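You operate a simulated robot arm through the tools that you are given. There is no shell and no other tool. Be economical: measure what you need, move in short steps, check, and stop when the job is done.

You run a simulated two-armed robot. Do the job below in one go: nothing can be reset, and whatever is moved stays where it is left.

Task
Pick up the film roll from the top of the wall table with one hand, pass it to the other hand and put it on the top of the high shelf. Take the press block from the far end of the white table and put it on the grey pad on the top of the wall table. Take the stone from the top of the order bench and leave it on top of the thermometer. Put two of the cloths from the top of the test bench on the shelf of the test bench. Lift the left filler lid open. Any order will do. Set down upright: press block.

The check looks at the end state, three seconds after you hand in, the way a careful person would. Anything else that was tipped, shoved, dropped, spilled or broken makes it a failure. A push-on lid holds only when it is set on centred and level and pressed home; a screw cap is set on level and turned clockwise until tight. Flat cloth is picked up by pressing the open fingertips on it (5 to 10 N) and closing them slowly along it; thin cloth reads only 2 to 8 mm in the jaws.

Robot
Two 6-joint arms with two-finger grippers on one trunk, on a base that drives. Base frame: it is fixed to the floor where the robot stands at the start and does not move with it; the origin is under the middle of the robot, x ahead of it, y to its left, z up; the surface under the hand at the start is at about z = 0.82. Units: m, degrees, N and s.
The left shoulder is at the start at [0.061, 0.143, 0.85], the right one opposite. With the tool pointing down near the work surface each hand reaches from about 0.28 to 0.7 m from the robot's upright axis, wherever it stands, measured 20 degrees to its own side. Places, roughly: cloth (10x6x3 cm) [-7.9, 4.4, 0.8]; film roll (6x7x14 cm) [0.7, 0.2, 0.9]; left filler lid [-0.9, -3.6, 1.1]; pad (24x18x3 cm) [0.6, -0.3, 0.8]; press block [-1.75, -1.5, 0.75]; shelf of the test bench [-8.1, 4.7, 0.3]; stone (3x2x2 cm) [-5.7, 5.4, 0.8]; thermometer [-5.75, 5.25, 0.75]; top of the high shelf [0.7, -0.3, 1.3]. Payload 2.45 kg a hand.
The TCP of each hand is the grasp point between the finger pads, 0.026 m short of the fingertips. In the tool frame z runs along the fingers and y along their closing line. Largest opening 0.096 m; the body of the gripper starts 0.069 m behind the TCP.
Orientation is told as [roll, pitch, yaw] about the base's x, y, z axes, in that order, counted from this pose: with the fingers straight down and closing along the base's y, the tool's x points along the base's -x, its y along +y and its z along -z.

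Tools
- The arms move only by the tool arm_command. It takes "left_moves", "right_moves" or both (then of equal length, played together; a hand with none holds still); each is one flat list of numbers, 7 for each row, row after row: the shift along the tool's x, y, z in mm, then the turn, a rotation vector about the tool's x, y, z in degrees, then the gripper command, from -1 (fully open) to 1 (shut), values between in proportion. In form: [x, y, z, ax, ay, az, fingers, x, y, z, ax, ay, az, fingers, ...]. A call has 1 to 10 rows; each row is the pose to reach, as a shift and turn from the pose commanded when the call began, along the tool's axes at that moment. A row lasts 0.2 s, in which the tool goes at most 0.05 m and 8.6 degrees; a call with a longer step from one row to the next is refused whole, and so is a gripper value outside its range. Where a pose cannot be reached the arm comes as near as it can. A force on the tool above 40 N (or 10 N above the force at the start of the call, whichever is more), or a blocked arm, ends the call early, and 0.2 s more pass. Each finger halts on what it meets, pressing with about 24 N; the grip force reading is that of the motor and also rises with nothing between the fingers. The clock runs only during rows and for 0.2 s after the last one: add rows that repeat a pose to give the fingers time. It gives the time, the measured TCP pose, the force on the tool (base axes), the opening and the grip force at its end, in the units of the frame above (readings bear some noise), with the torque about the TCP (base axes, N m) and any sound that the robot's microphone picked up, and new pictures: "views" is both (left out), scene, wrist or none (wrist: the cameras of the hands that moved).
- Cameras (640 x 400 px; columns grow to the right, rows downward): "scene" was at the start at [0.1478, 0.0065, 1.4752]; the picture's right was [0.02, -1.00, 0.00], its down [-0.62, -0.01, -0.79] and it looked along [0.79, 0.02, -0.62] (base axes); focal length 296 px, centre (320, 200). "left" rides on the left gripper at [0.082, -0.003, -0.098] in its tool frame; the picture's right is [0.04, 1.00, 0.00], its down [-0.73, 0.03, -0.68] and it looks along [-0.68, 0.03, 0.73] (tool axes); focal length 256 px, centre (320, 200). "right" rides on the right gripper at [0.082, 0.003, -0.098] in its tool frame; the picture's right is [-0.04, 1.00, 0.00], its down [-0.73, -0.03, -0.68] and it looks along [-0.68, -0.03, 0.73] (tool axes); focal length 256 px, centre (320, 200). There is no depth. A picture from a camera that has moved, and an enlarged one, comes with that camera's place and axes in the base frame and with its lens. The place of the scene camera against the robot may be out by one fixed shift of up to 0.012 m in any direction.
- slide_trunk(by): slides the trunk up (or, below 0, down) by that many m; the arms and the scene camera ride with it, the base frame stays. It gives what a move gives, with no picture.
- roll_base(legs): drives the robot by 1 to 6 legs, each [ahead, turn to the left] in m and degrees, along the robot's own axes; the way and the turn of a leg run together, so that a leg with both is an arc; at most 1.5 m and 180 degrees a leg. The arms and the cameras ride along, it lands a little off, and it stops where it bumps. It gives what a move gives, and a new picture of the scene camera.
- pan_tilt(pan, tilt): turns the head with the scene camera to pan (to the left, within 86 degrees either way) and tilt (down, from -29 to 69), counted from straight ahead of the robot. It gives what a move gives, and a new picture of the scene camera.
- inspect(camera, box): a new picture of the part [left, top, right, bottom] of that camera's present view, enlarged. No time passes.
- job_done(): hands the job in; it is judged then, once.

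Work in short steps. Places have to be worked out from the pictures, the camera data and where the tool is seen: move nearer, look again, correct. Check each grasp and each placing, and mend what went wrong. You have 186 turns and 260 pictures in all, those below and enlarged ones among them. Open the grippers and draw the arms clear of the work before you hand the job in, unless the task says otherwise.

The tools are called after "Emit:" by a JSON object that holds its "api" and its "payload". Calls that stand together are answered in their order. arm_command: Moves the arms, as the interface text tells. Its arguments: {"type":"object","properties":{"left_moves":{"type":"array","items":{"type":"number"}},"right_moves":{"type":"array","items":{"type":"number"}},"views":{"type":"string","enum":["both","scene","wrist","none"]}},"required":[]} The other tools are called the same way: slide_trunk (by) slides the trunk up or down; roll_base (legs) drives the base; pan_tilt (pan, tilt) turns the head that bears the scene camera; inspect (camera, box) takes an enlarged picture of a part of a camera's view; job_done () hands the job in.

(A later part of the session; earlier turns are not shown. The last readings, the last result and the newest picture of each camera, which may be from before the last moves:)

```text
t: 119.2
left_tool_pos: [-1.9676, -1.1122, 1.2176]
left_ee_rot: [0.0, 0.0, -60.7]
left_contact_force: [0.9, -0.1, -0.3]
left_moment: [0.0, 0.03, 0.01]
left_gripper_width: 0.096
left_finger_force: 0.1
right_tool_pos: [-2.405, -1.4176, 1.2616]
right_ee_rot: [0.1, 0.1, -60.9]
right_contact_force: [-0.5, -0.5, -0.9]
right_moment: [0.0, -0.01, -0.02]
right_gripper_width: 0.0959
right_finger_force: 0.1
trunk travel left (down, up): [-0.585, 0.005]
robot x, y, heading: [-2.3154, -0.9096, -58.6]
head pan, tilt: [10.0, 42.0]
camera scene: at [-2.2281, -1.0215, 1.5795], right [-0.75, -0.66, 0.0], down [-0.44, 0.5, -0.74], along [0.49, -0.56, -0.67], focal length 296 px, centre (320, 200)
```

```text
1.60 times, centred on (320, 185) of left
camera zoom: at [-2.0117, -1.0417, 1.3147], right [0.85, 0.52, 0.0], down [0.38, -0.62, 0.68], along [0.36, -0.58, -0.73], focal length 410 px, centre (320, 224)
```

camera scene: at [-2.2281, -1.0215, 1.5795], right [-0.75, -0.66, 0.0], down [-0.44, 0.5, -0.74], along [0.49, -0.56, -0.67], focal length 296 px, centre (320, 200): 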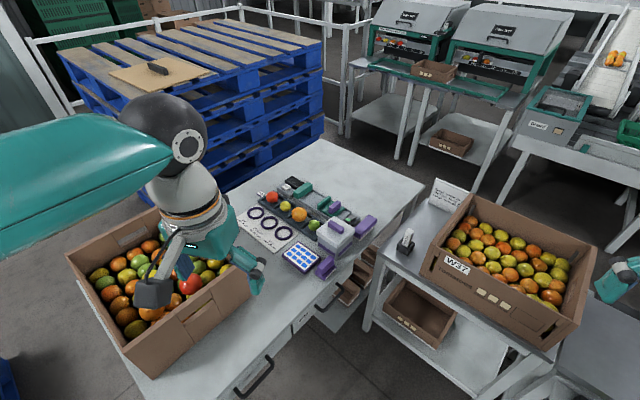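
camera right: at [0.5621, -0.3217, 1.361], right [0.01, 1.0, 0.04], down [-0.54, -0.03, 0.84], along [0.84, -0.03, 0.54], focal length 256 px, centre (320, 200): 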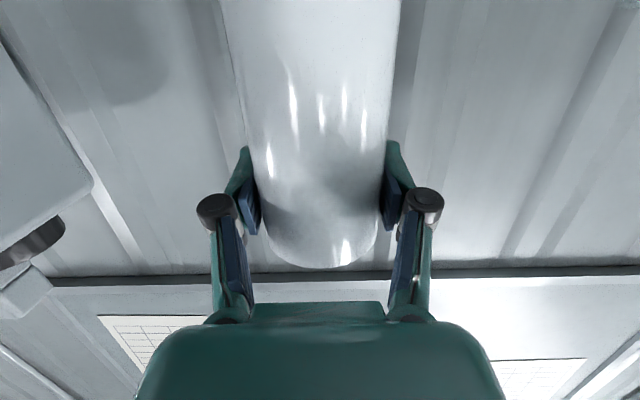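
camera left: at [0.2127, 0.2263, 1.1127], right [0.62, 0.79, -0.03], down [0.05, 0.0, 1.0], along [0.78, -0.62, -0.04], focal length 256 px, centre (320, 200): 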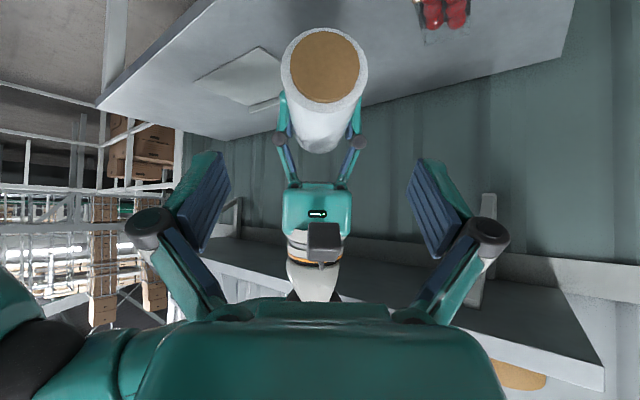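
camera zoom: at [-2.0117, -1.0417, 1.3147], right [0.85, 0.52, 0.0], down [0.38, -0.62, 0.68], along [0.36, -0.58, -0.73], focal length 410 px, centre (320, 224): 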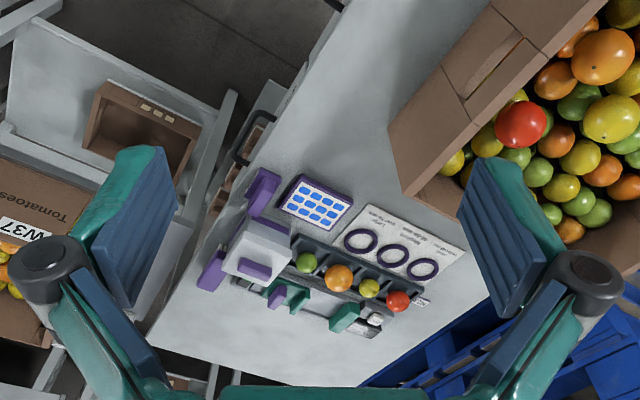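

I'll lower the left hand for a closer look at the cluster.

Emit:
{"api": "arm_command", "payload": {"left_moves": [-31, -20, 19, 0, 0, 0, -1, -62, -39, 38, 0, 0, 0, -1, -92, -59, 58, 0, 0, 0, -1, -123, -78, 77, 0, 0, 0, -1, -154, -98, 96, 0, 0, 0, -1, -184, -117, 116, 0, 0, 0, -1], "views": "wrist"}}

Emit:
{"api": "inspect", "payload": {"camera": "scene", "box": [280, 180, 400, 290]}}

```text
t: 120.6
left_tool_pos: [-1.9798, -1.3316, 1.0991]
left_ee_rot: [-0.1, 0.0, -60.6]
left_contact_force: [0.0, -1.2, 0.3]
left_moment: [0.03, 0.04, 0.01]
left_gripper_width: 0.0956
left_finger_force: 0.1
right_tool_pos: [-2.404, -1.4183, 1.2604]
right_ee_rot: [0.0, 0.2, -60.9]
right_contact_force: [0.6, 0.2, -0.4]
right_moment: [0.06, -0.03, -0.01]
right_gripper_width: 0.096
right_finger_force: 0.0
trunk travel left (down, up): [-0.585, 0.005]
robot x, y, heading: [-2.3162, -0.9081, -58.5]
head pan, tilt: [10.0, 42.0]
camera left: at [-2.0233, -1.2612, 1.1977], right [0.85, 0.52, 0.0], down [0.39, -0.63, 0.68], along [0.36, -0.58, -0.73], focal length 256 px, centre (320, 200)
```

left: 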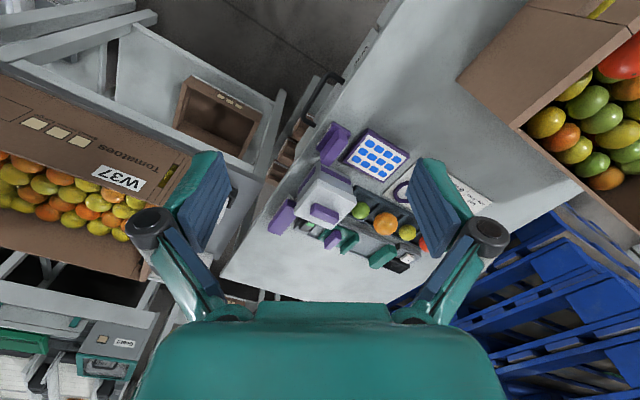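

```text
3.64 times, centred on (340, 235) of scene
camera zoom: at [-2.2275, -1.0237, 1.5792], right [-0.75, -0.66, 0.0], down [-0.44, 0.5, -0.74], along [0.49, -0.56, -0.67], focal length 1078 px, centre (247, 73)
```

zoom: 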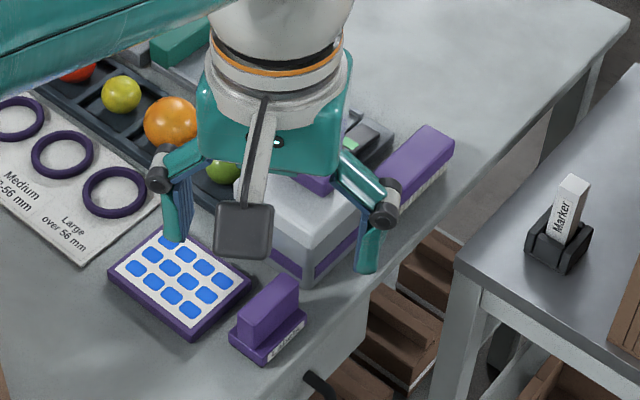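

Emit:
{"api": "inspect", "payload": {"camera": "left", "box": [250, 110, 450, 290]}}

```text
2.22 times, centred on (350, 200) of left
camera zoom: at [-2.0233, -1.2612, 1.1977], right [0.85, 0.52, 0.0], down [0.39, -0.63, 0.68], along [0.36, -0.58, -0.73], focal length 569 px, centre (253, 200)
```

zoom: 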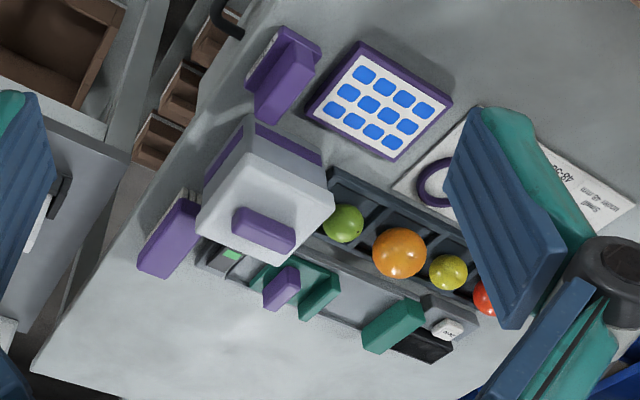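

Emit:
{"api": "inspect", "payload": {"camera": "scene", "box": [315, 225, 345, 250]}}

Emit:
{"api": "inspect", "payload": {"camera": "scene", "box": [335, 200, 370, 240]}}

```text
16.00 times, centred on (330, 238) of scene
camera zoom: at [-2.2275, -1.0237, 1.5792], right [-0.75, -0.66, 0.0], down [-0.44, 0.5, -0.74], along [0.49, -0.56, -0.67], focal length 4744 px, centre (160, -400)
```

zoom: 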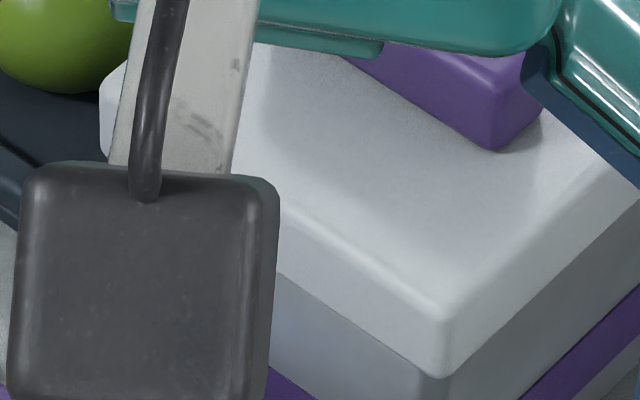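

```text
10.00 times, centred on (352, 220) of scene
camera zoom: at [-2.2275, -1.0237, 1.5792], right [-0.75, -0.66, 0.0], down [-0.44, 0.5, -0.74], along [0.49, -0.56, -0.67], focal length 2965 px, centre (-5, 0)
```

zoom: 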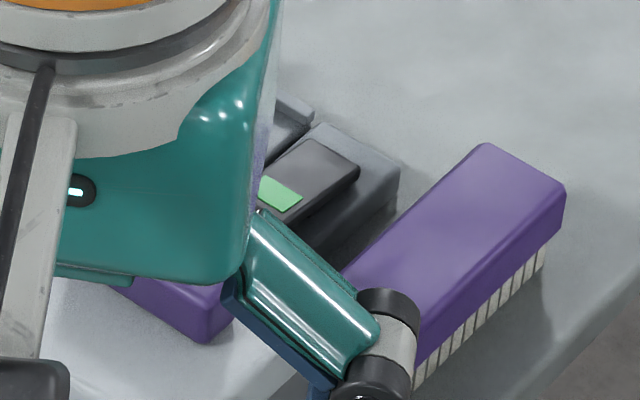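

Emit:
{"api": "inspect", "payload": {"camera": "scene", "box": [335, 250, 371, 285]}}

```text
11.43 times, centred on (353, 268) of scene
camera zoom: at [-2.2275, -1.0237, 1.5792], right [-0.75, -0.66, 0.0], down [-0.44, 0.5, -0.74], along [0.49, -0.56, -0.67], focal length 3389 px, centre (-57, -571)
```

zoom: 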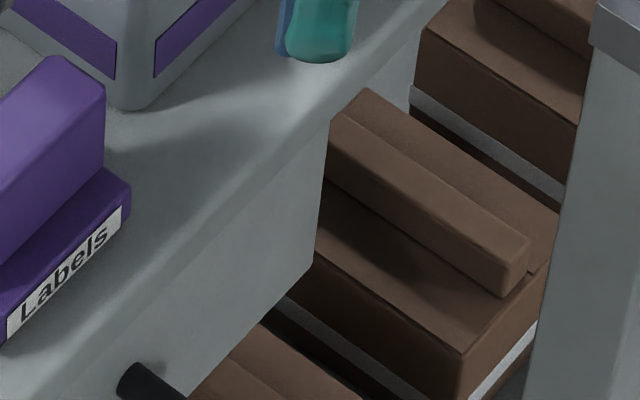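

The T-shaped purple item is marked "Labels" and the long one is a brush. The grey cube with a handle is the likely press block, so I'll look at it more closely.

Emit:
{"api": "inspect", "payload": {"camera": "left", "box": [305, 155, 365, 235]}}

Emit:
{"api": "inspect", "payload": {"camera": "left", "box": [310, 105, 420, 180]}}

```text
5.00 times, centred on (335, 195) of left
camera zoom: at [-2.0233, -1.2612, 1.1977], right [0.85, 0.52, 0.0], down [0.39, -0.63, 0.68], along [0.36, -0.58, -0.73], focal length 1280 px, centre (245, 225)
```

zoom: 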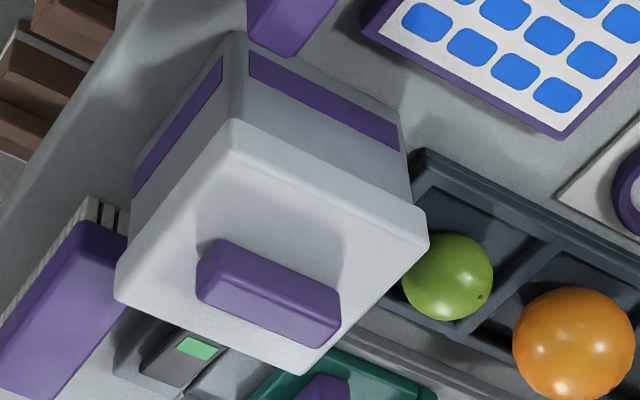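

```text
5.33 times, centred on (365, 142) of left
camera zoom: at [-2.0233, -1.2612, 1.1977], right [0.85, 0.52, 0.0], down [0.39, -0.63, 0.68], along [0.36, -0.58, -0.73], focal length 1365 px, centre (80, 507)
```

zoom: 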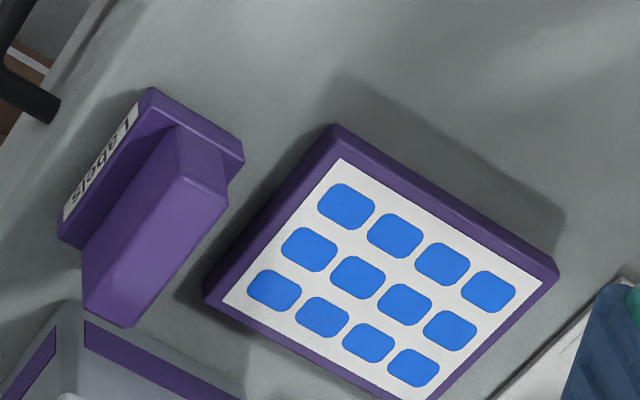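

The tub-like cube has a lid, and the T-shaped grip block beside the label sheet fits "press block", with a base plate and an upright handle. It is at about [-1.875, -1.455] with the handle along y and its top near z 0.80. I'll move the base slightly closer and bring the left hand above it with the closing axis along x.

Emit:
{"api": "roll_base", "payload": {"legs": [[0.06, -4]]}}

```text
t: 121.6
left_tool_pos: [-1.9773, -1.4062, 1.1004]
left_ee_rot: [0.1, 0.1, -64.4]
left_contact_force: [0.5, -0.4, -1.1]
left_moment: [0.06, 0.0, -0.01]
left_gripper_width: 0.0959
left_finger_force: 0.0
right_tool_pos: [-2.4077, -1.4662, 1.261]
right_ee_rot: [0.0, 0.3, -64.7]
right_contact_force: [0.5, -0.7, -0.3]
right_moment: [0.09, -0.02, -0.02]
right_gripper_width: 0.0961
right_finger_force: 0.0
trunk travel left (down, up): [-0.585, 0.005]
robot x, y, heading: [-2.2847, -0.9639, -62.8]
head pan, tilt: [10.0, 42.0]
camera scene: at [-2.2035, -1.0835, 1.579], right [-0.8, -0.61, 0.0], down [-0.41, 0.53, -0.74], along [0.45, -0.59, -0.67], focal length 296 px, centre (320, 200)
```

scene: 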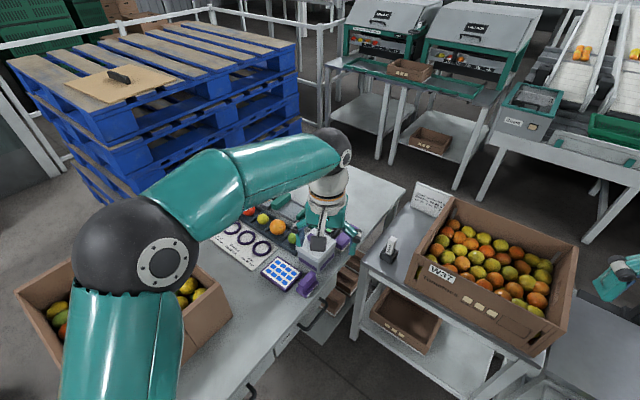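

Emit:
{"api": "arm_command", "payload": {"left_moves": [-18, 14, 30, 0, 0, 5.1, -0.3, -35, 28, 60, 0, 0, 10.2, -0.1, -53, 43, 95, 0, 0, 15.3, 0, -70, 57, 130, 0, 0, 20.5, 0, -88, 71, 170, 0, 0, 25.6, 0, -88, 71, 170, 0, 0, 25.6, 0], "views": "wrist"}}

Emit:
{"api": "inspect", "payload": {"camera": "scene", "box": [240, 180, 380, 310]}}

```text
t: 123.0
left_tool_pos: [-1.8775, -1.4541, 0.9333]
left_ee_rot: [0.1, -0.2, -90.0]
left_contact_force: [-0.5, -0.2, 0.0]
left_moment: [-0.03, 0.0, -0.02]
left_gripper_width: 0.0479
left_finger_force: 0.2
right_tool_pos: [-2.4089, -1.4627, 1.263]
right_ee_rot: [0.0, 0.2, -64.7]
right_contact_force: [-0.3, -0.1, 0.1]
right_moment: [0.01, -0.01, 0.0]
right_gripper_width: 0.0963
right_finger_force: 0.1
trunk travel left (down, up): [-0.585, 0.005]
robot x, y, heading: [-2.2839, -0.9643, -62.8]
head pan, tilt: [10.0, 42.0]
camera left: at [-1.8818, -1.3717, 1.0303], right [1.0, 0.04, 0.0], down [0.03, -0.73, 0.68], along [0.03, -0.68, -0.73], focal length 256 px, centre (320, 200)
```

left: 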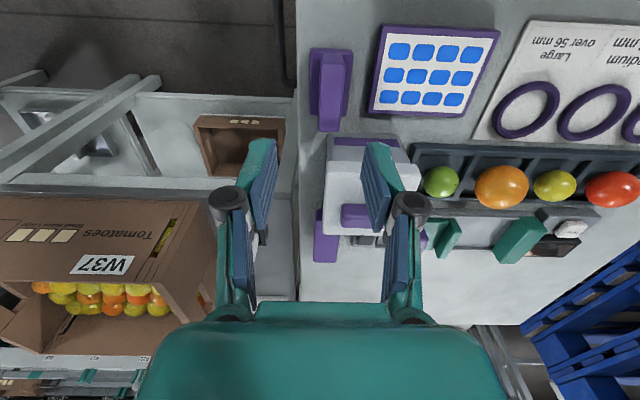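

```text
3.08 times, centred on (310, 245) of scene
camera zoom: at [-2.2055, -1.0791, 1.5795], right [-0.8, -0.61, 0.0], down [-0.4, 0.53, -0.74], along [0.45, -0.59, -0.67], focal length 912 px, centre (351, 62)
```

zoom: 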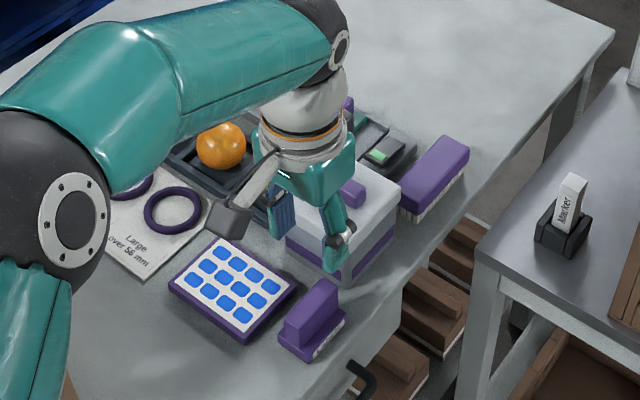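

The handle is right below, about 9 mm to the +x side. I'll shift, lower until the fingertips are just above the base plate, and close.

Emit:
{"api": "arm_command", "payload": {"left_moves": [0, 5, 40, 0, 0, 0, 0, 0, 9, 80, 0, 0, 0, 0, 0, 9, 115, 0, 0, 0, 0, 0, 9, 128, 0, 0, 0, 0, 0, 9, 133, 0, 0, 0, 0, 0, 9, 133, 0, 0, 0, 0, 0, 9, 133, 0, 0, 0, 0.5, 0, 9, 133, 0, 0, 0, 0.9, 0, 9, 133, 0, 0, 0, 1, 0, 9, 133, 0, 0, 0, 1], "views": "wrist"}}

Emit:
{"api": "inspect", "payload": {"camera": "scene", "box": [250, 200, 370, 310]}}

```text
t: 125.2
left_tool_pos: [-1.8686, -1.4516, 0.7996]
left_ee_rot: [0.0, -0.1, -90.0]
left_contact_force: [0.8, 1.1, -0.4]
left_moment: [-0.05, -0.05, 0.0]
left_gripper_width: 0.0213
left_finger_force: 24.1
right_tool_pos: [-2.4083, -1.462, 1.2633]
right_ee_rot: [0.0, 0.1, -64.7]
right_contact_force: [0.1, 1.3, 0.0]
right_moment: [0.02, -0.01, 0.0]
right_gripper_width: 0.0959
right_finger_force: 0.0
trunk travel left (down, up): [-0.585, 0.005]
robot x, y, heading: [-2.2874, -0.9608, -62.8]
head pan, tilt: [10.0, 42.0]
camera left: at [-1.8727, -1.3705, 0.8968], right [1.0, 0.04, 0.0], down [0.03, -0.73, 0.68], along [0.03, -0.68, -0.73], focal length 256 px, centre (320, 200)
```

left: 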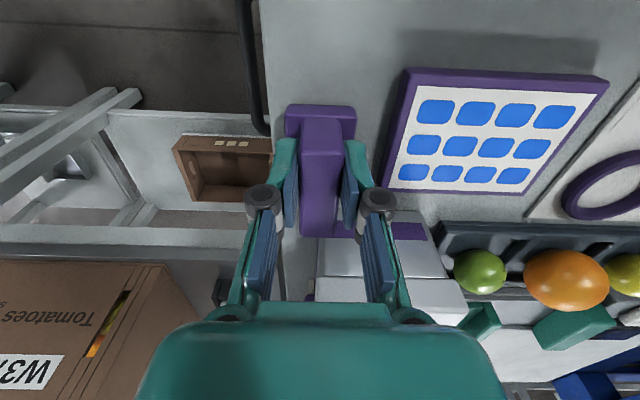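

```text
3.64 times, centred on (310, 255) of scene
camera zoom: at [-2.2048, -1.0799, 1.5794], right [-0.8, -0.61, 0.0], down [-0.41, 0.53, -0.74], along [0.45, -0.59, -0.67], focal length 1078 px, centre (356, 0)
```

zoom: 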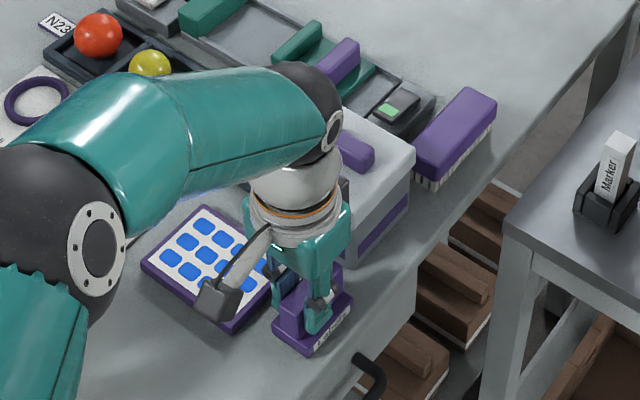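

The handle is gripped at 21 mm. I'll lift gently and check.

Emit:
{"api": "arm_command", "payload": {"left_moves": [0, 0, -8, 0, 0, 0, 1, 0, 0, -20, 0, 0, 0, 1, 0, 0, -40, 0, 0, 0, 1, 0, 0, -70, 0, 0, 0, 1, 0, 0, -105, 0, 0, 0, 1, 0, 0, -140, 0, 0, 0, 1, 0, 0, -175, 0, 0, 0, 1, 0, 0, -210, 0, 0, 0, 1], "views": "wrist"}}

```text
t: 127.0
left_tool_pos: [-1.8661, -1.453, 1.0093]
left_ee_rot: [0.0, 0.0, -90.1]
left_contact_force: [0.0, -0.2, -1.2]
left_moment: [0.0, 0.0, 0.0]
left_gripper_width: 0.0215
left_finger_force: 23.8
right_tool_pos: [-2.4089, -1.4636, 1.2624]
right_ee_rot: [0.0, 0.1, -64.7]
right_contact_force: [0.9, -0.4, 0.8]
right_moment: [0.0, 0.03, 0.01]
right_gripper_width: 0.096
right_finger_force: 0.0
trunk travel left (down, up): [-0.585, 0.005]
robot x, y, heading: [-2.2804, -0.9609, -62.8]
head pan, tilt: [10.0, 42.0]
camera left: at [-1.87, -1.3704, 1.1072], right [1.0, 0.04, 0.0], down [0.03, -0.73, 0.68], along [0.03, -0.68, -0.73], focal length 256 px, centre (320, 200)
```

left: 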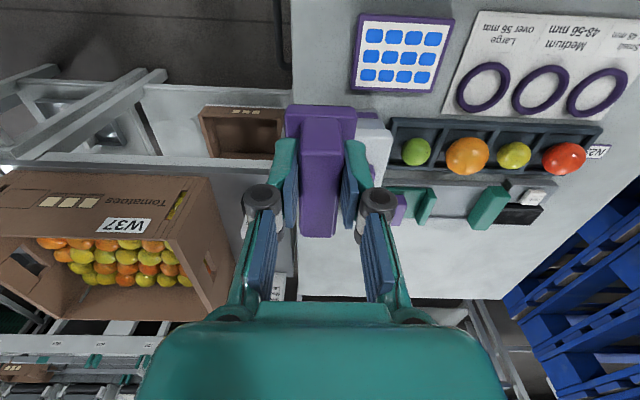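

The press block is held. I'll raise it and tuck the left hand back for driving, then reverse north out of the gap.

Emit:
{"api": "arm_command", "payload": {"left_moves": [20, -5, -40, 0, 0, -3, 1, 60, -15, -75, 0, 0, -7, 1, 100, -27, -110, 0, 0, -11, 1, 140, -39, -140, 0, 0, -15, 1, 180, -50, -160, 0, 0, -19, 1, 220, -61, -170, 0, 0, -23, 1, 263, -73, -170, 0, 0, -27, 1], "views": "none"}}

Emit:
{"api": "roll_base", "payload": {"legs": [[0, -29], [-1.4, 0], [-0.6, 0]]}}

```text
refused: row 2 steps farther than a row can; nothing moved
```

```text
t: 138.8
left_tool_pos: [-2.0587, 0.4067, 1.0094]
left_ee_rot: [0.1, 0.0, -121.0]
left_contact_force: [-0.5, 0.2, -0.4]
left_moment: [-0.01, 0.03, 0.03]
left_gripper_width: 0.0213
left_finger_force: 23.8
right_tool_pos: [-2.5277, 0.6766, 1.262]
right_ee_rot: [0.0, 0.2, -95.8]
right_contact_force: [-0.1, -0.2, 0.5]
right_moment: [-0.04, 0.03, -0.02]
right_gripper_width: 0.096
right_finger_force: 0.0
trunk travel left (down, up): [-0.585, 0.005]
robot x, y, heading: [-2.1603, 1.0387, -93.5]
head pan, tilt: [10.0, 42.0]
camera scene: at [-2.1575, 0.9025, 1.5794], right [-0.99, -0.11, 0.0], down [-0.07, 0.67, -0.74], along [0.08, -0.74, -0.67], focal length 296 px, centre (320, 200)
```

scene: 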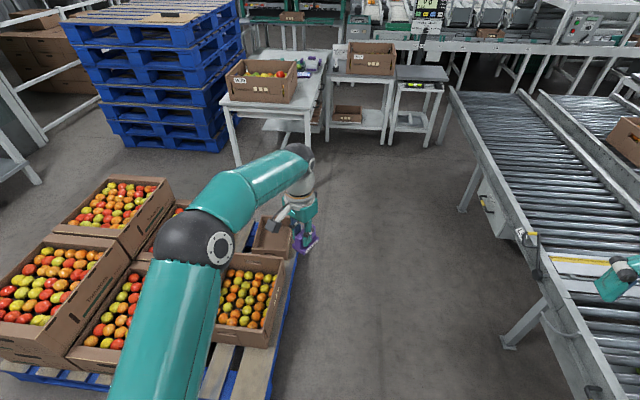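

That arm call was refused before the drive ran, so the hand swung out untucked. The block is still held, but I'll check that W37 and the table weren't disturbed.

Emit:
{"api": "inspect", "payload": {"camera": "scene", "box": [210, 20, 470, 170]}}

```text
2.46 times, centred on (340, 95) of scene
camera zoom: at [-2.1575, 0.9025, 1.5794], right [-0.99, -0.11, 0.0], down [-0.07, 0.67, -0.74], along [0.08, -0.74, -0.67], focal length 730 px, centre (271, 458)
```

zoom: 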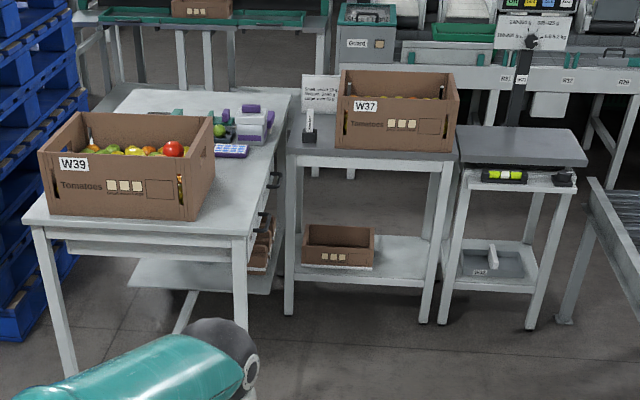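

Everything there is undisturbed. Now I'll tuck the left arm in.

Emit:
{"api": "arm_command", "payload": {"left_moves": [30, -7, -14, 0, 0, -3.4, 1, 61, -15, -28, 0, 0, -6.9, 1, 92, -22, -41, 0, 0, -10.3, 1, 122, -30, -55, 0, 0, -13.7, 1, 153, -37, -69, 0, 0, -17.2, 1, 184, -45, -83, 0, 0, -20.6, 1, 214, -52, -96, 0, 0, -24, 1, 245, -60, -110, 0, 0, -27.5, 1], "views": "none"}}

```text
t: 140.6
left_tool_pos: [-1.984, 0.6485, 1.1231]
left_ee_rot: [-0.1, 0.0, -93.5]
left_contact_force: [-0.5, 0.5, -1.4]
left_moment: [0.0, 0.02, -0.01]
left_gripper_width: 0.0215
left_finger_force: 23.7
right_tool_pos: [-2.5264, 0.6786, 1.2645]
right_ee_rot: [0.0, 0.0, -95.7]
right_contact_force: [0.4, -0.3, -0.5]
right_moment: [-0.04, -0.01, 0.02]
right_gripper_width: 0.096
right_finger_force: 0.0
trunk travel left (down, up): [-0.585, 0.005]
robot x, y, heading: [-2.1614, 1.0451, -93.8]
head pan, tilt: [10.0, 42.0]
```

I'll turn east in two steps and drive back along the north side of the fruit pallet.

Emit:
{"api": "roll_base", "payload": {"legs": [[-0.12, 0], [0, 47], [0, 46.8], [1.5, 0], [0.45, 0]]}}

```text
t: 146.0
left_tool_pos: [-1.7343, 1.2811, 1.1225]
left_ee_rot: [-0.1, 0.0, -12.0]
left_contact_force: [0.1, 0.4, -1.0]
left_moment: [-0.09, 0.04, -0.02]
left_gripper_width: 0.0212
left_finger_force: 23.6
right_tool_pos: [-1.8427, 0.749, 1.2638]
right_ee_rot: [-0.2, 0.2, -14.0]
right_contact_force: [0.3, 0.1, 0.2]
right_moment: [-0.1, 0.03, 0.0]
right_gripper_width: 0.0961
right_finger_force: 0.0
trunk travel left (down, up): [-0.585, 0.005]
robot x, y, heading: [-2.1649, 1.1137, -10.4]
head pan, tilt: [10.0, 42.0]
stopped in leg 3: the robot was blocked; the commanded pose is now the measured one
camera scene: at [-2.018, 1.1123, 1.5792], right [-0.01, -1.0, 0.0], down [-0.67, 0.0, -0.74], along [0.74, -0.01, -0.67], focal length 296 px, centre (320, 200)
```

scene: 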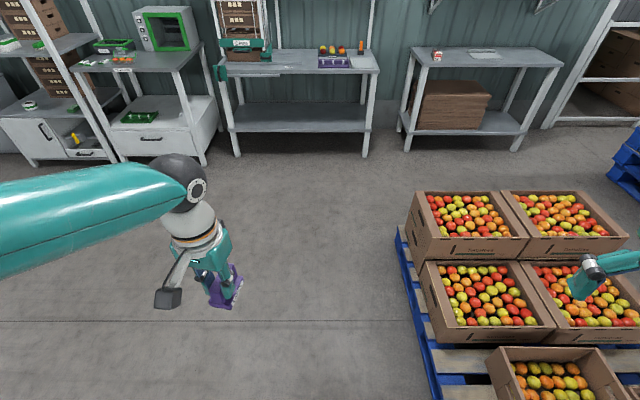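

Only about 10° short and the floor ahead is free. I'll straighten with a gentle arc and continue east.

Emit:
{"api": "roll_base", "payload": {"legs": [[0.4, 14], [1.0, 0], [0.6, 0]]}}

```text
t: 156.4
left_tool_pos: [0.1996, 1.4803, 1.1238]
left_ee_rot: [0.0, 0.0, 2.8]
left_contact_force: [-0.1, -0.8, -0.6]
left_moment: [0.0, 0.01, 0.02]
left_gripper_width: 0.0214
left_finger_force: 24.7
right_tool_pos: [0.2296, 0.9371, 1.2639]
right_ee_rot: [0.0, 0.1, 0.7]
right_contact_force: [0.3, -0.5, -1.0]
right_moment: [0.03, 0.02, -0.01]
right_gripper_width: 0.096
right_finger_force: 0.1
trunk travel left (down, up): [-0.585, 0.005]
robot x, y, heading: [-0.174, 1.2154, 4.3]
head pan, tilt: [10.0, 42.0]
camera scene: at [-0.0309, 1.2442, 1.5794], right [0.25, -0.97, 0.0], down [-0.65, -0.17, -0.74], along [0.72, 0.18, -0.67], focal length 296 px, centre (320, 200)
```

scene: 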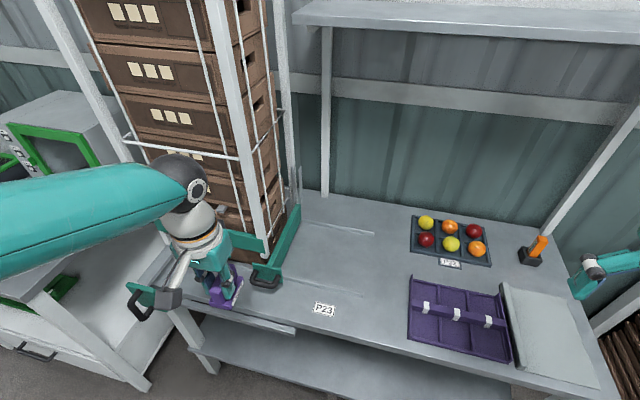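

I'll back off slightly, turn south, and drive down to the wall table.

Emit:
{"api": "roll_base", "payload": {"legs": [[-0.08, 0], [0, -47], [0, -46], [1.35, 0], [0, 45], [0, 42]]}}

```text
t: 161.6
left_tool_pos: [0.068, 0.8771, 1.1254]
left_ee_rot: [0.1, 0.1, -78.0]
left_contact_force: [-0.3, -0.5, -0.1]
left_moment: [0.06, -0.07, 0.06]
left_gripper_width: 0.0215
left_finger_force: 23.9
right_tool_pos: [-0.4646, 0.7598, 1.2645]
right_ee_rot: [0.2, 0.1, -80.3]
right_contact_force: [-0.9, -0.9, 0.1]
right_moment: [0.06, -0.06, -0.02]
right_gripper_width: 0.0958
right_finger_force: 0.1
trunk travel left (down, up): [-0.585, 0.005]
robot x, y, heading: [-0.2054, 1.2217, -77.8]
head pan, tilt: [10.0, 42.0]
stopped in leg 3: the robot was blocked; the commanded pose is now the measured one
camera scene: at [-0.1673, 1.0825, 1.5792], right [-0.93, -0.37, 0.0], down [-0.25, 0.62, -0.74], along [0.28, -0.69, -0.67], focal length 296 px, centre (320, 200)
```

scene: 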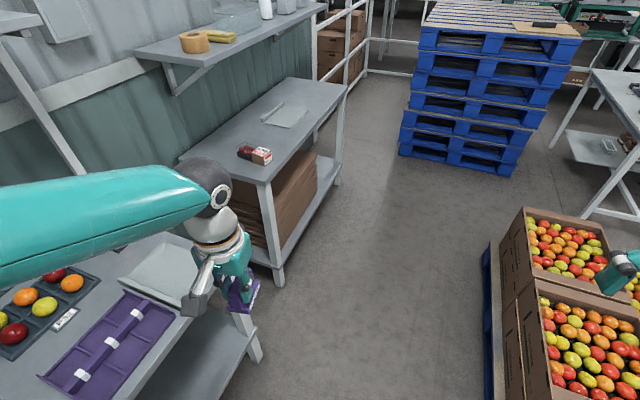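

It stopped at -78°, perhaps with the left elbow near the crate stack. Ahead is free, so I'll arc gently away to the right and go south.

Emit:
{"api": "roll_base", "payload": {"legs": [[0.3, -16], [0.5, -6], [0.4, 10]]}}

```text
t: 168.4
left_tool_pos: [-0.087, -0.3615, 1.1245]
left_ee_rot: [0.0, 0.1, -90.4]
left_contact_force: [0.1, -0.5, -0.8]
left_moment: [0.04, 0.04, 0.03]
left_gripper_width: 0.0212
left_finger_force: 24.0
right_tool_pos: [-0.6329, -0.3604, 1.2664]
right_ee_rot: [0.0, 0.0, -92.5]
right_contact_force: [0.5, 0.0, -0.3]
right_moment: [0.04, 0.01, -0.03]
right_gripper_width: 0.0959
right_finger_force: 0.0
trunk travel left (down, up): [-0.585, 0.005]
robot x, y, heading: [-0.2904, 0.0302, -90.7]
head pan, tilt: [10.0, 42.0]
camera scene: at [-0.2782, -0.109, 1.5793], right [-0.99, -0.17, 0.0], down [-0.11, 0.66, -0.74], along [0.12, -0.73, -0.67], focal length 296 px, centre (320, 200)
```

scene: 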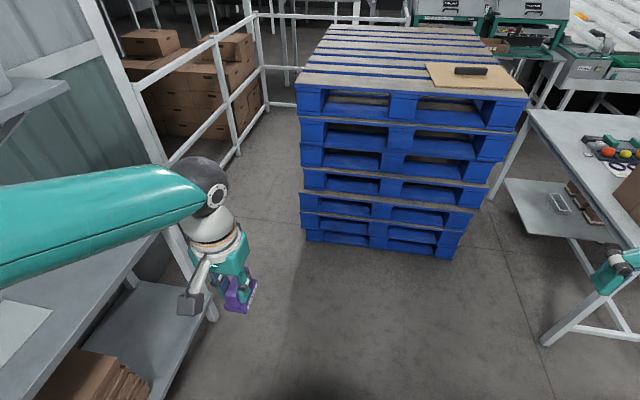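

Now turn left in two steps to face the wall table.

Emit:
{"api": "roll_base", "payload": {"legs": [[0.1, 0], [0, 45], [0, 45]]}}

```text
t: 173.8
left_tool_pos: [0.1261, 0.0846, 1.1262]
left_ee_rot: [-0.1, 0.1, -8.0]
left_contact_force: [-0.9, 0.5, -1.0]
left_moment: [-0.09, 0.01, 0.0]
left_gripper_width: 0.0213
left_finger_force: 24.0
right_tool_pos: [0.0559, -0.4556, 1.2684]
right_ee_rot: [-0.2, 0.0, -10.1]
right_contact_force: [0.5, 1.7, 0.6]
right_moment: [-0.06, 0.08, 0.0]
right_gripper_width: 0.0957
right_finger_force: 0.0
trunk travel left (down, up): [-0.585, 0.005]
robot x, y, heading: [-0.2986, -0.1159, -6.2]
head pan, tilt: [10.0, 42.0]
stopped in leg 3: the robot was blocked; the commanded pose is now the measured one
camera scene: at [-0.1505, -0.1095, 1.5792], right [0.07, -1.0, 0.0], down [-0.67, -0.05, -0.74], along [0.74, 0.05, -0.67], focal length 296 px, centre (320, 200)
```

scene: 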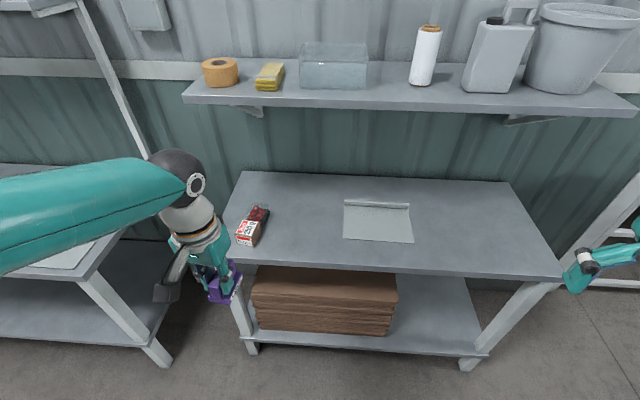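

I can see the pad clearly, centred near [0.58, -0.265]. I'll move up to the table.

Emit:
{"api": "roll_base", "payload": {"legs": [[0.3, 6]]}}

Emit:
{"api": "pan_tilt", "payload": {"pan": -10, "tilt": 45}}

```text
t: 175.8
left_tool_pos: [0.4023, 0.1101, 1.1253]
left_ee_rot: [0.1, 0.1, -1.8]
left_contact_force: [0.3, -0.2, -1.1]
left_moment: [0.01, 0.05, 0.01]
left_gripper_width: 0.0214
left_finger_force: 23.6
right_tool_pos: [0.3906, -0.4354, 1.2676]
right_ee_rot: [-0.1, -0.1, -4.1]
right_contact_force: [0.8, 0.3, -0.1]
right_moment: [-0.04, 0.04, 0.01]
right_gripper_width: 0.0958
right_finger_force: 0.0
trunk travel left (down, up): [-0.585, 0.005]
robot x, y, heading: [0.0021, -0.1382, -0.1]
head pan, tilt: [10.0, 42.0]
camera scene: at [0.1481, -0.1163, 1.5793], right [0.17, -0.98, 0.0], down [-0.66, -0.12, -0.74], along [0.73, 0.13, -0.67], focal length 296 px, centre (320, 200)
```

scene: 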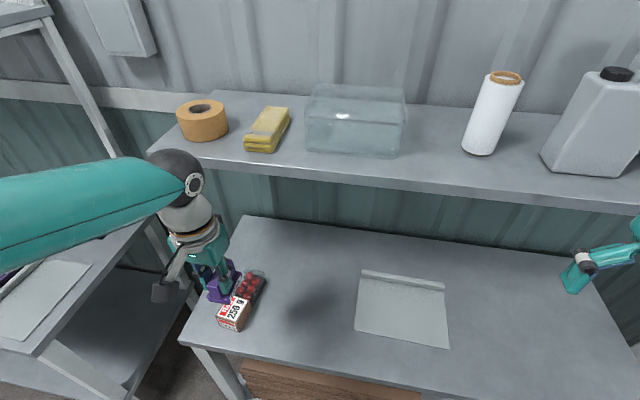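

```text
t: 176.7
left_tool_pos: [0.4019, 0.1084, 1.1272]
left_ee_rot: [0.0, -0.1, -1.8]
left_contact_force: [-0.2, 0.0, -1.6]
left_moment: [0.0, 0.04, 0.01]
left_gripper_width: 0.0212
left_finger_force: 24.5
right_tool_pos: [0.3889, -0.4358, 1.2685]
right_ee_rot: [-0.1, 0.0, -4.0]
right_contact_force: [0.3, 0.7, -0.4]
right_moment: [0.02, 0.01, 0.01]
right_gripper_width: 0.0957
right_finger_force: 0.1
trunk travel left (down, up): [-0.585, 0.005]
robot x, y, heading: [0.0057, -0.1335, 0.1]
head pan, tilt: [-10.0, 45.0]
camera scene: at [0.1446, -0.1453, 1.5751], right [-0.17, -0.98, 0.0], down [-0.7, 0.12, -0.71], along [0.7, -0.12, -0.71], focal length 296 px, centre (320, 200)
```

scene: 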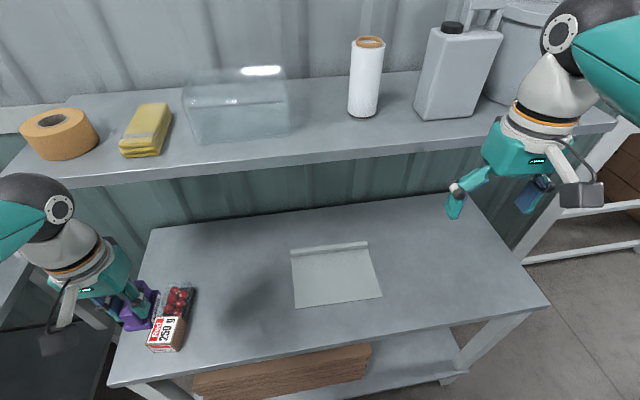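

The pad centre is confirmed at about [0.572, -0.262]. I'll carry the block over it while moving the right hand aside.

Emit:
{"api": "arm_command", "payload": {"left_moves": [-18, -37, 0, 0, 0, 0, 1, -36, -73, 8, 0, 0, 0, 1, -53, -110, 20, 0, 0, 0, 1, -71, -146, 34, 0, 0, 0, 1, -89, -183, 48, 0, 0, 0, 1, -107, -220, 62, 0, 0, 0, 1, -125, -256, 78, 0, 0, 0, 1, -142, -293, 94, 0, 0, 0, 1, -160, -330, 110, 0, 0, 0, 1, -178, -366, 125, 0, 0, 0, 1], "right_moves": [0, -15, 0, 0, 0, 0, -1, 0, -30, 0, 0, 0, 0, -1, 0, -45, 0, 0, 0, 0, -1, 0, -60, 0, 0, 0, 0, -1, 0, -75, 0, 0, 0, 0, -1, 0, -90, 0, 0, 0, 0, -1, 0, -100, 0, 0, 0, 0, -1, 0, -100, 0, 0, 0, 0, -1, 0, -100, 0, 0, 0, 0, -1, 0, -100, 0, 0, 0, 0, -1], "views": "both"}}

```text
t: 179.1
left_tool_pos: [0.5191, -0.2387, 1.0341]
left_ee_rot: [0.1, -0.6, -1.6]
left_contact_force: [-1.4, 0.3, 0.5]
left_moment: [-0.03, -0.03, 0.01]
left_gripper_width: 0.0214
left_finger_force: 24.3
right_tool_pos: [0.3523, -0.535, 1.2762]
right_ee_rot: [0.1, -1.1, -4.2]
right_contact_force: [3.3, 1.7, 0.2]
right_moment: [-0.12, 0.21, 0.01]
right_gripper_width: 0.0962
right_finger_force: 0.0
trunk travel left (down, up): [-0.585, 0.005]
robot x, y, heading: [-0.0011, -0.138, -0.3]
head pan, tilt: [-10.0, 45.0]
stopped in row 10 (left hand): the arm was blocked; the commanded pose is now the measured one
camera scene: at [0.0381, -0.1481, 1.5884], right [-0.17, -0.98, -0.01], down [-0.65, 0.12, -0.75], along [0.74, -0.12, -0.66], focal length 296 px, centre (320, 200)
camera right: at [0.269, -0.5247, 1.3745], right [0.11, 0.99, 0.0], down [0.71, -0.08, 0.69], along [0.69, -0.08, -0.72], focal length 256 px, centre (320, 200)
camera left: at [0.4358, -0.2384, 1.1309], right [-0.01, 1.0, 0.0], down [0.73, 0.01, 0.69], along [0.69, 0.01, -0.73], focal length 256 px, centre (320, 200)
```

scene: 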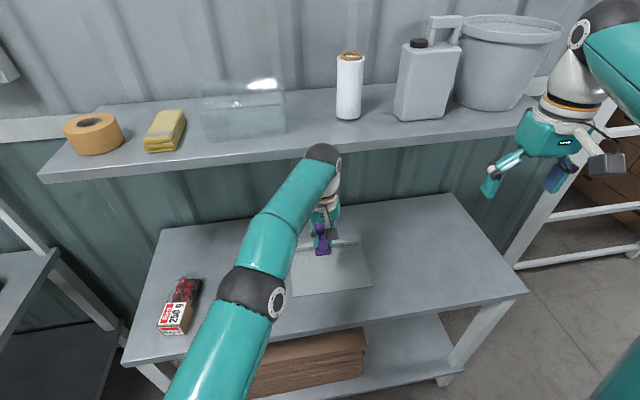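
right: 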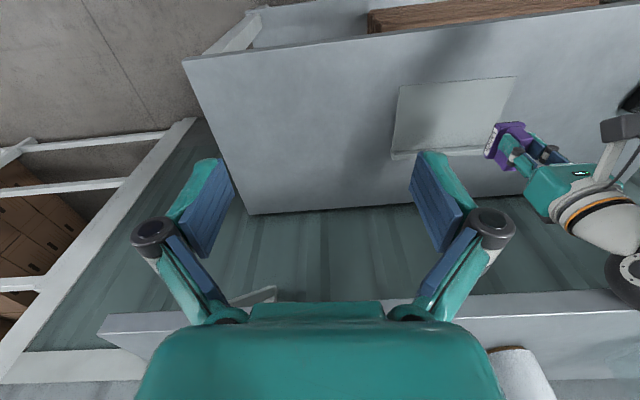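
left: 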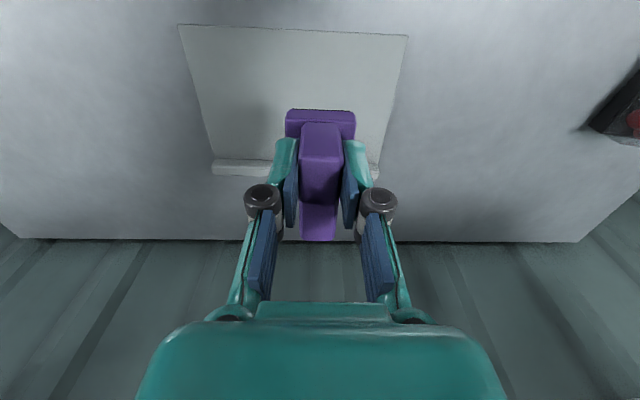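

The wrist met the shelf edge, because I moved in before getting low enough. I'll back off immediately by 80 mm, then come down before going in.

Emit:
{"api": "arm_command", "payload": {"left_moves": [20, 0, 0, 0, 0, 0, 1, 50, 0, 0, 0, 0, 0, 1, 90, 0, 0, 0, 0, 0, 1, 90, 0, 0, 0, 0, 0, 1, 90, 0, 0, 0, 0, 0, 1], "views": "scene"}}

```text
t: 179.4
left_tool_pos: [0.6161, -0.2261, 0.91]
left_ee_rot: [2.1, 11.7, -1.7]
left_contact_force: [12.2, -2.9, 0.2]
left_moment: [0.2, 0.94, 0.01]
left_gripper_width: 0.0215
left_finger_force: 23.9
right_tool_pos: [0.5187, -0.5317, 1.2015]
right_ee_rot: [-0.4, 6.9, -3.9]
right_contact_force: [8.0, -0.7, -7.1]
right_moment: [0.06, 0.79, 0.0]
right_gripper_width: 0.0955
right_finger_force: 0.0
trunk travel left (down, up): [-0.585, 0.005]
robot x, y, heading: [-0.0032, -0.1335, 0.2]
head pan, tilt: [-10.0, 45.0]
stopped in row 1 (left hand): the arm was blocked; the commanded pose is now the measured one
camera scene: at [0.2189, -0.1499, 1.5633], right [-0.17, -0.99, 0.01], down [-0.73, 0.12, -0.67], along [0.66, -0.12, -0.74], focal length 296 px, centre (320, 200)
```

scene: 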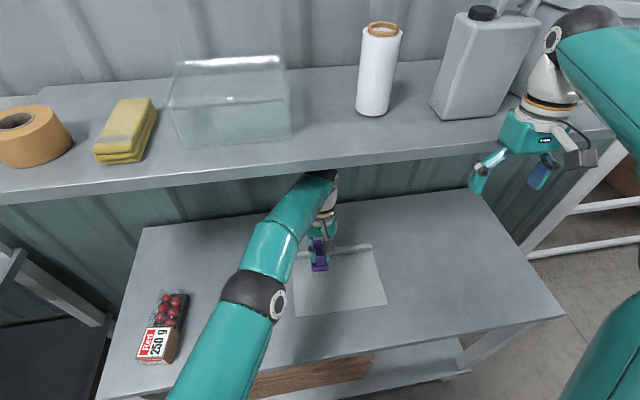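

The robot is rocking on its base. I'll hold still to let it settle and then read the pose.

Emit:
{"api": "arm_command", "payload": {"left_moves": [0, 0, 0, 0, 0, 0, 1, 0, 0, 0, 0, 0, 0, 1, 0, 0, 0, 0, 0, 0, 1, 0, 0, 0, 0, 0, 0, 1, 0, 0, 0, 0, 0, 0, 1], "views": "both"}}

```text
t: 179.9
left_tool_pos: [0.5076, -0.2421, 1.0137]
left_ee_rot: [1.7, 3.0, -3.5]
left_contact_force: [-2.7, 0.7, -0.7]
left_moment: [-0.03, -0.16, -0.01]
left_gripper_width: 0.0212
left_finger_force: 24.0
right_tool_pos: [0.3584, -0.5309, 1.2725]
right_ee_rot: [-0.1, -1.0, -4.5]
right_contact_force: [5.0, 2.6, -1.3]
right_moment: [-0.26, 0.42, 0.01]
right_gripper_width: 0.0959
right_finger_force: 0.0
trunk travel left (down, up): [-0.585, 0.005]
robot x, y, heading: [-0.0018, -0.1364, 0.1]
head pan, tilt: [-10.0, 45.0]
stopped in row 2 (left hand): the arm was blocked; the commanded pose is now the measured one
camera scene: at [0.065, -0.1429, 1.5839], right [-0.17, -0.98, -0.01], down [-0.66, 0.12, -0.74], along [0.73, -0.13, -0.67], focal length 296 px, centre (320, 200)
camera left: at [0.4301, -0.2433, 1.1146], right [0.02, 1.0, 0.03], down [0.77, -0.04, 0.64], along [0.64, 0.01, -0.77], focal length 256 px, centre (320, 200)
```

scene: 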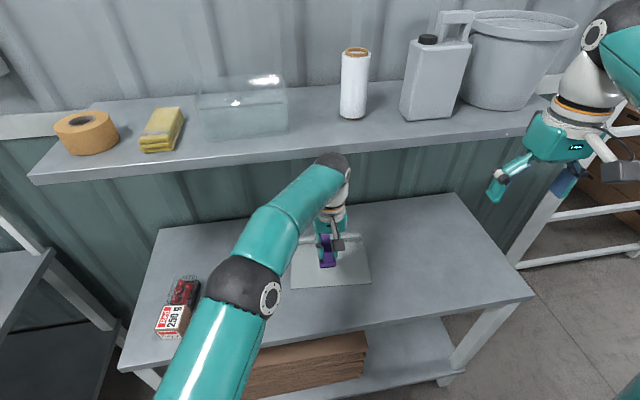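
left: 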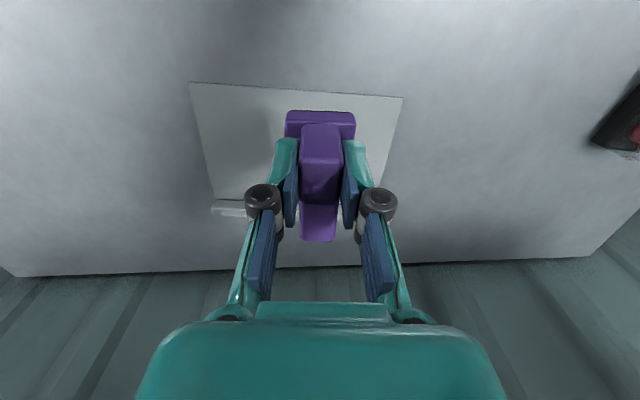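

Emit:
{"api": "pan_tilt", "payload": {"pan": -10, "tilt": 40}}

Emit:
{"api": "pan_tilt", "payload": {"pan": -5, "tilt": 44}}

```text
t: 180.5
left_tool_pos: [0.5193, -0.2257, 0.9569]
left_ee_rot: [3.6, 9.5, -2.9]
left_contact_force: [-6.4, 1.1, -10.4]
left_moment: [0.07, -0.36, -0.02]
left_gripper_width: 0.0218
left_finger_force: 24.5
right_tool_pos: [0.3987, -0.5319, 1.2576]
right_ee_rot: [-0.3, 0.2, -4.5]
right_contact_force: [-7.1, -0.9, 3.1]
right_moment: [0.06, -0.62, 0.0]
right_gripper_width: 0.0962
right_finger_force: 0.1
trunk travel left (down, up): [-0.585, 0.005]
robot x, y, heading: [0.0, -0.1354, -0.2]
head pan, tilt: [-10.0, 40.0]
camera scene: at [0.0886, -0.1459, 1.5866], right [-0.17, -0.98, -0.01], down [-0.6, 0.11, -0.79], along [0.78, -0.13, -0.61], focal length 296 px, centre (320, 200)
```

scene: 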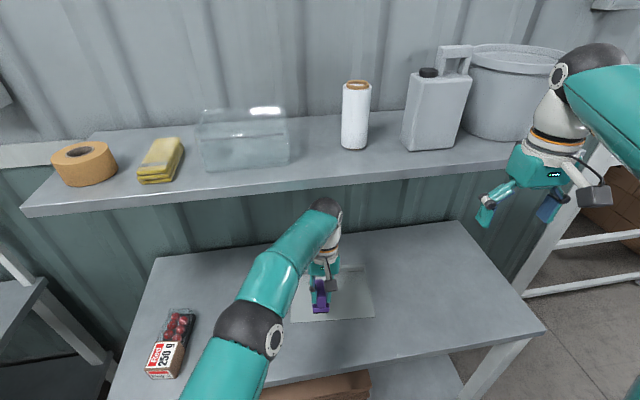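

```text
t: 181.2
left_tool_pos: [0.5461, -0.2379, 0.9826]
left_ee_rot: [1.7, 5.5, -2.4]
left_contact_force: [-1.6, 0.6, 2.6]
left_moment: [-0.07, -0.12, -0.03]
left_gripper_width: 0.0213
left_finger_force: 23.8
right_tool_pos: [0.4034, -0.5339, 1.2563]
right_ee_rot: [-0.1, 0.8, -4.6]
right_contact_force: [-0.9, -1.1, 2.6]
right_moment: [0.04, -0.14, 0.01]
right_gripper_width: 0.0961
right_finger_force: 0.1
trunk travel left (down, up): [-0.585, 0.005]
robot x, y, heading: [0.0008, -0.1367, 0.0]
head pan, tilt: [-5.0, 44.0]
camera scene: at [0.1187, -0.1391, 1.5799], right [-0.09, -1.0, 0.0], down [-0.68, 0.06, -0.73], along [0.73, -0.06, -0.68], focal length 296 px, centre (320, 200)
```

scene: 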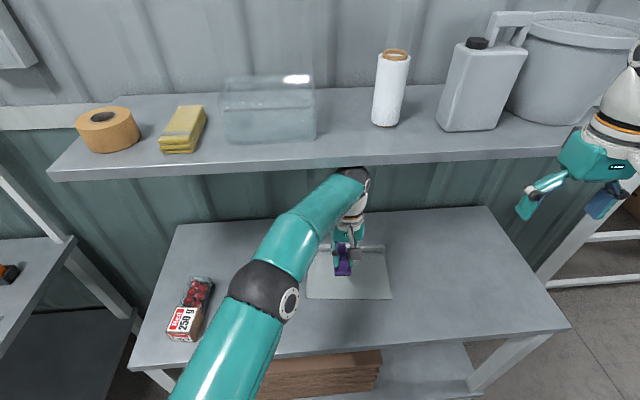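

It's settling. I'll ease the left hand back and down slowly so the wrist is clear of the shelf edge.

Emit:
{"api": "arm_command", "payload": {"left_moves": [8, 0, 4, 0, 0, 0, 1, 16, 0, 8, 0, 0, 0, 1, 24, 0, 12, 0, 0, 0, 1, 32, 0, 16, 0, 0, 0, 1, 40, 0, 20, 0, 0, 0, 1, 40, 0, 20, 0, 0, 0, 1, 40, 0, 20, 0, 0, 0, 1, 40, 0, 20, 0, 0, 0, 1, 40, 0, 20, 0, 0, 0, 1], "views": "none"}}

```text
t: 183.2
left_tool_pos: [0.5109, -0.2388, 0.9591]
left_ee_rot: [1.9, 6.2, -2.4]
left_contact_force: [0.5, -0.2, -0.9]
left_moment: [0.01, 0.0, 0.0]
left_gripper_width: 0.0212
left_finger_force: 24.0
right_tool_pos: [0.4118, -0.534, 1.2543]
right_ee_rot: [-0.1, 1.3, -4.4]
right_contact_force: [0.9, -0.6, -0.3]
right_moment: [-0.01, -0.01, 0.01]
right_gripper_width: 0.096
right_finger_force: 0.1
trunk travel left (down, up): [-0.585, 0.005]
robot x, y, heading: [-0.0006, -0.1353, -0.1]
head pan, tilt: [-5.0, 44.0]
```

Settled. I'll level the hand, go down first to z about 0.905, then in over the pad centre, slowly.

Emit:
{"api": "arm_command", "payload": {"left_moves": [-2, 0, 18, 0.6, -2, 0, 1, -4, 0, 36, 1.3, -4, 0, 1, -6, 0, 54, 1.9, -6.2, 0, 1, -6, 0, 54, 1.9, -6.2, 0, 1, -20, -5, 52, 1.9, -6.2, 0, 1, -35, -10, 51, 1.9, -6.2, 0, 1, -50, -16, 49, 1.9, -6.2, 0, 1, -62, -20, 47, 1.9, -6.2, 0, 1, -62, -20, 47, 1.9, -6.2, 0, 1], "views": "both"}}

```text
t: 185.2
left_tool_pos: [0.57, -0.2565, 0.9063]
left_ee_rot: [-0.1, 0.1, -2.4]
left_contact_force: [-0.7, 0.7, -0.8]
left_moment: [0.01, -0.01, 0.02]
left_gripper_width: 0.0213
left_finger_force: 23.8
right_tool_pos: [0.4131, -0.5334, 1.2534]
right_ee_rot: [-0.2, 1.4, -4.5]
right_contact_force: [1.1, 0.1, 0.1]
right_moment: [0.01, 0.0, -0.01]
right_gripper_width: 0.0958
right_finger_force: 0.1
trunk travel left (down, up): [-0.585, 0.005]
robot x, y, heading: [-0.0008, -0.1374, 0.0]
head pan, tilt: [-5.0, 44.0]
camera scene: at [0.1428, -0.1392, 1.5769], right [-0.09, -1.0, 0.0], down [-0.69, 0.06, -0.72], along [0.72, -0.06, -0.69], focal length 296 px, centre (320, 200)
camera left: at [0.488, -0.2565, 1.0038], right [0.0, 1.0, 0.0], down [0.73, 0.0, 0.68], along [0.68, 0.0, -0.73], focal length 256 px, centre (320, 200)
```

scene: 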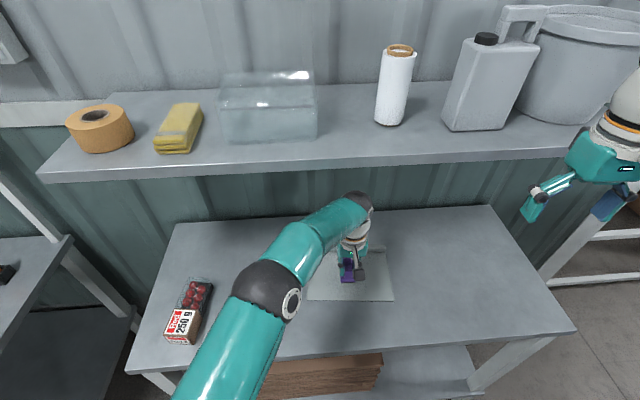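
left: 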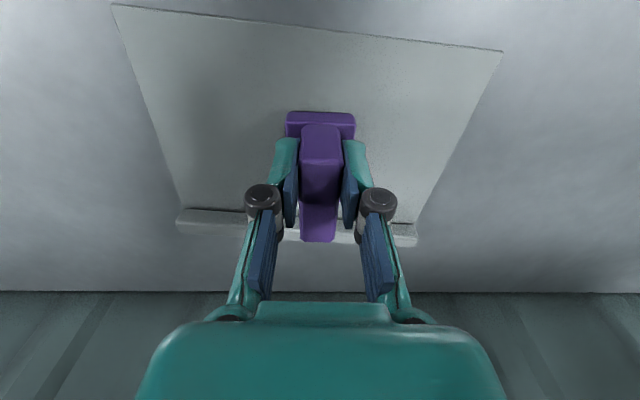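

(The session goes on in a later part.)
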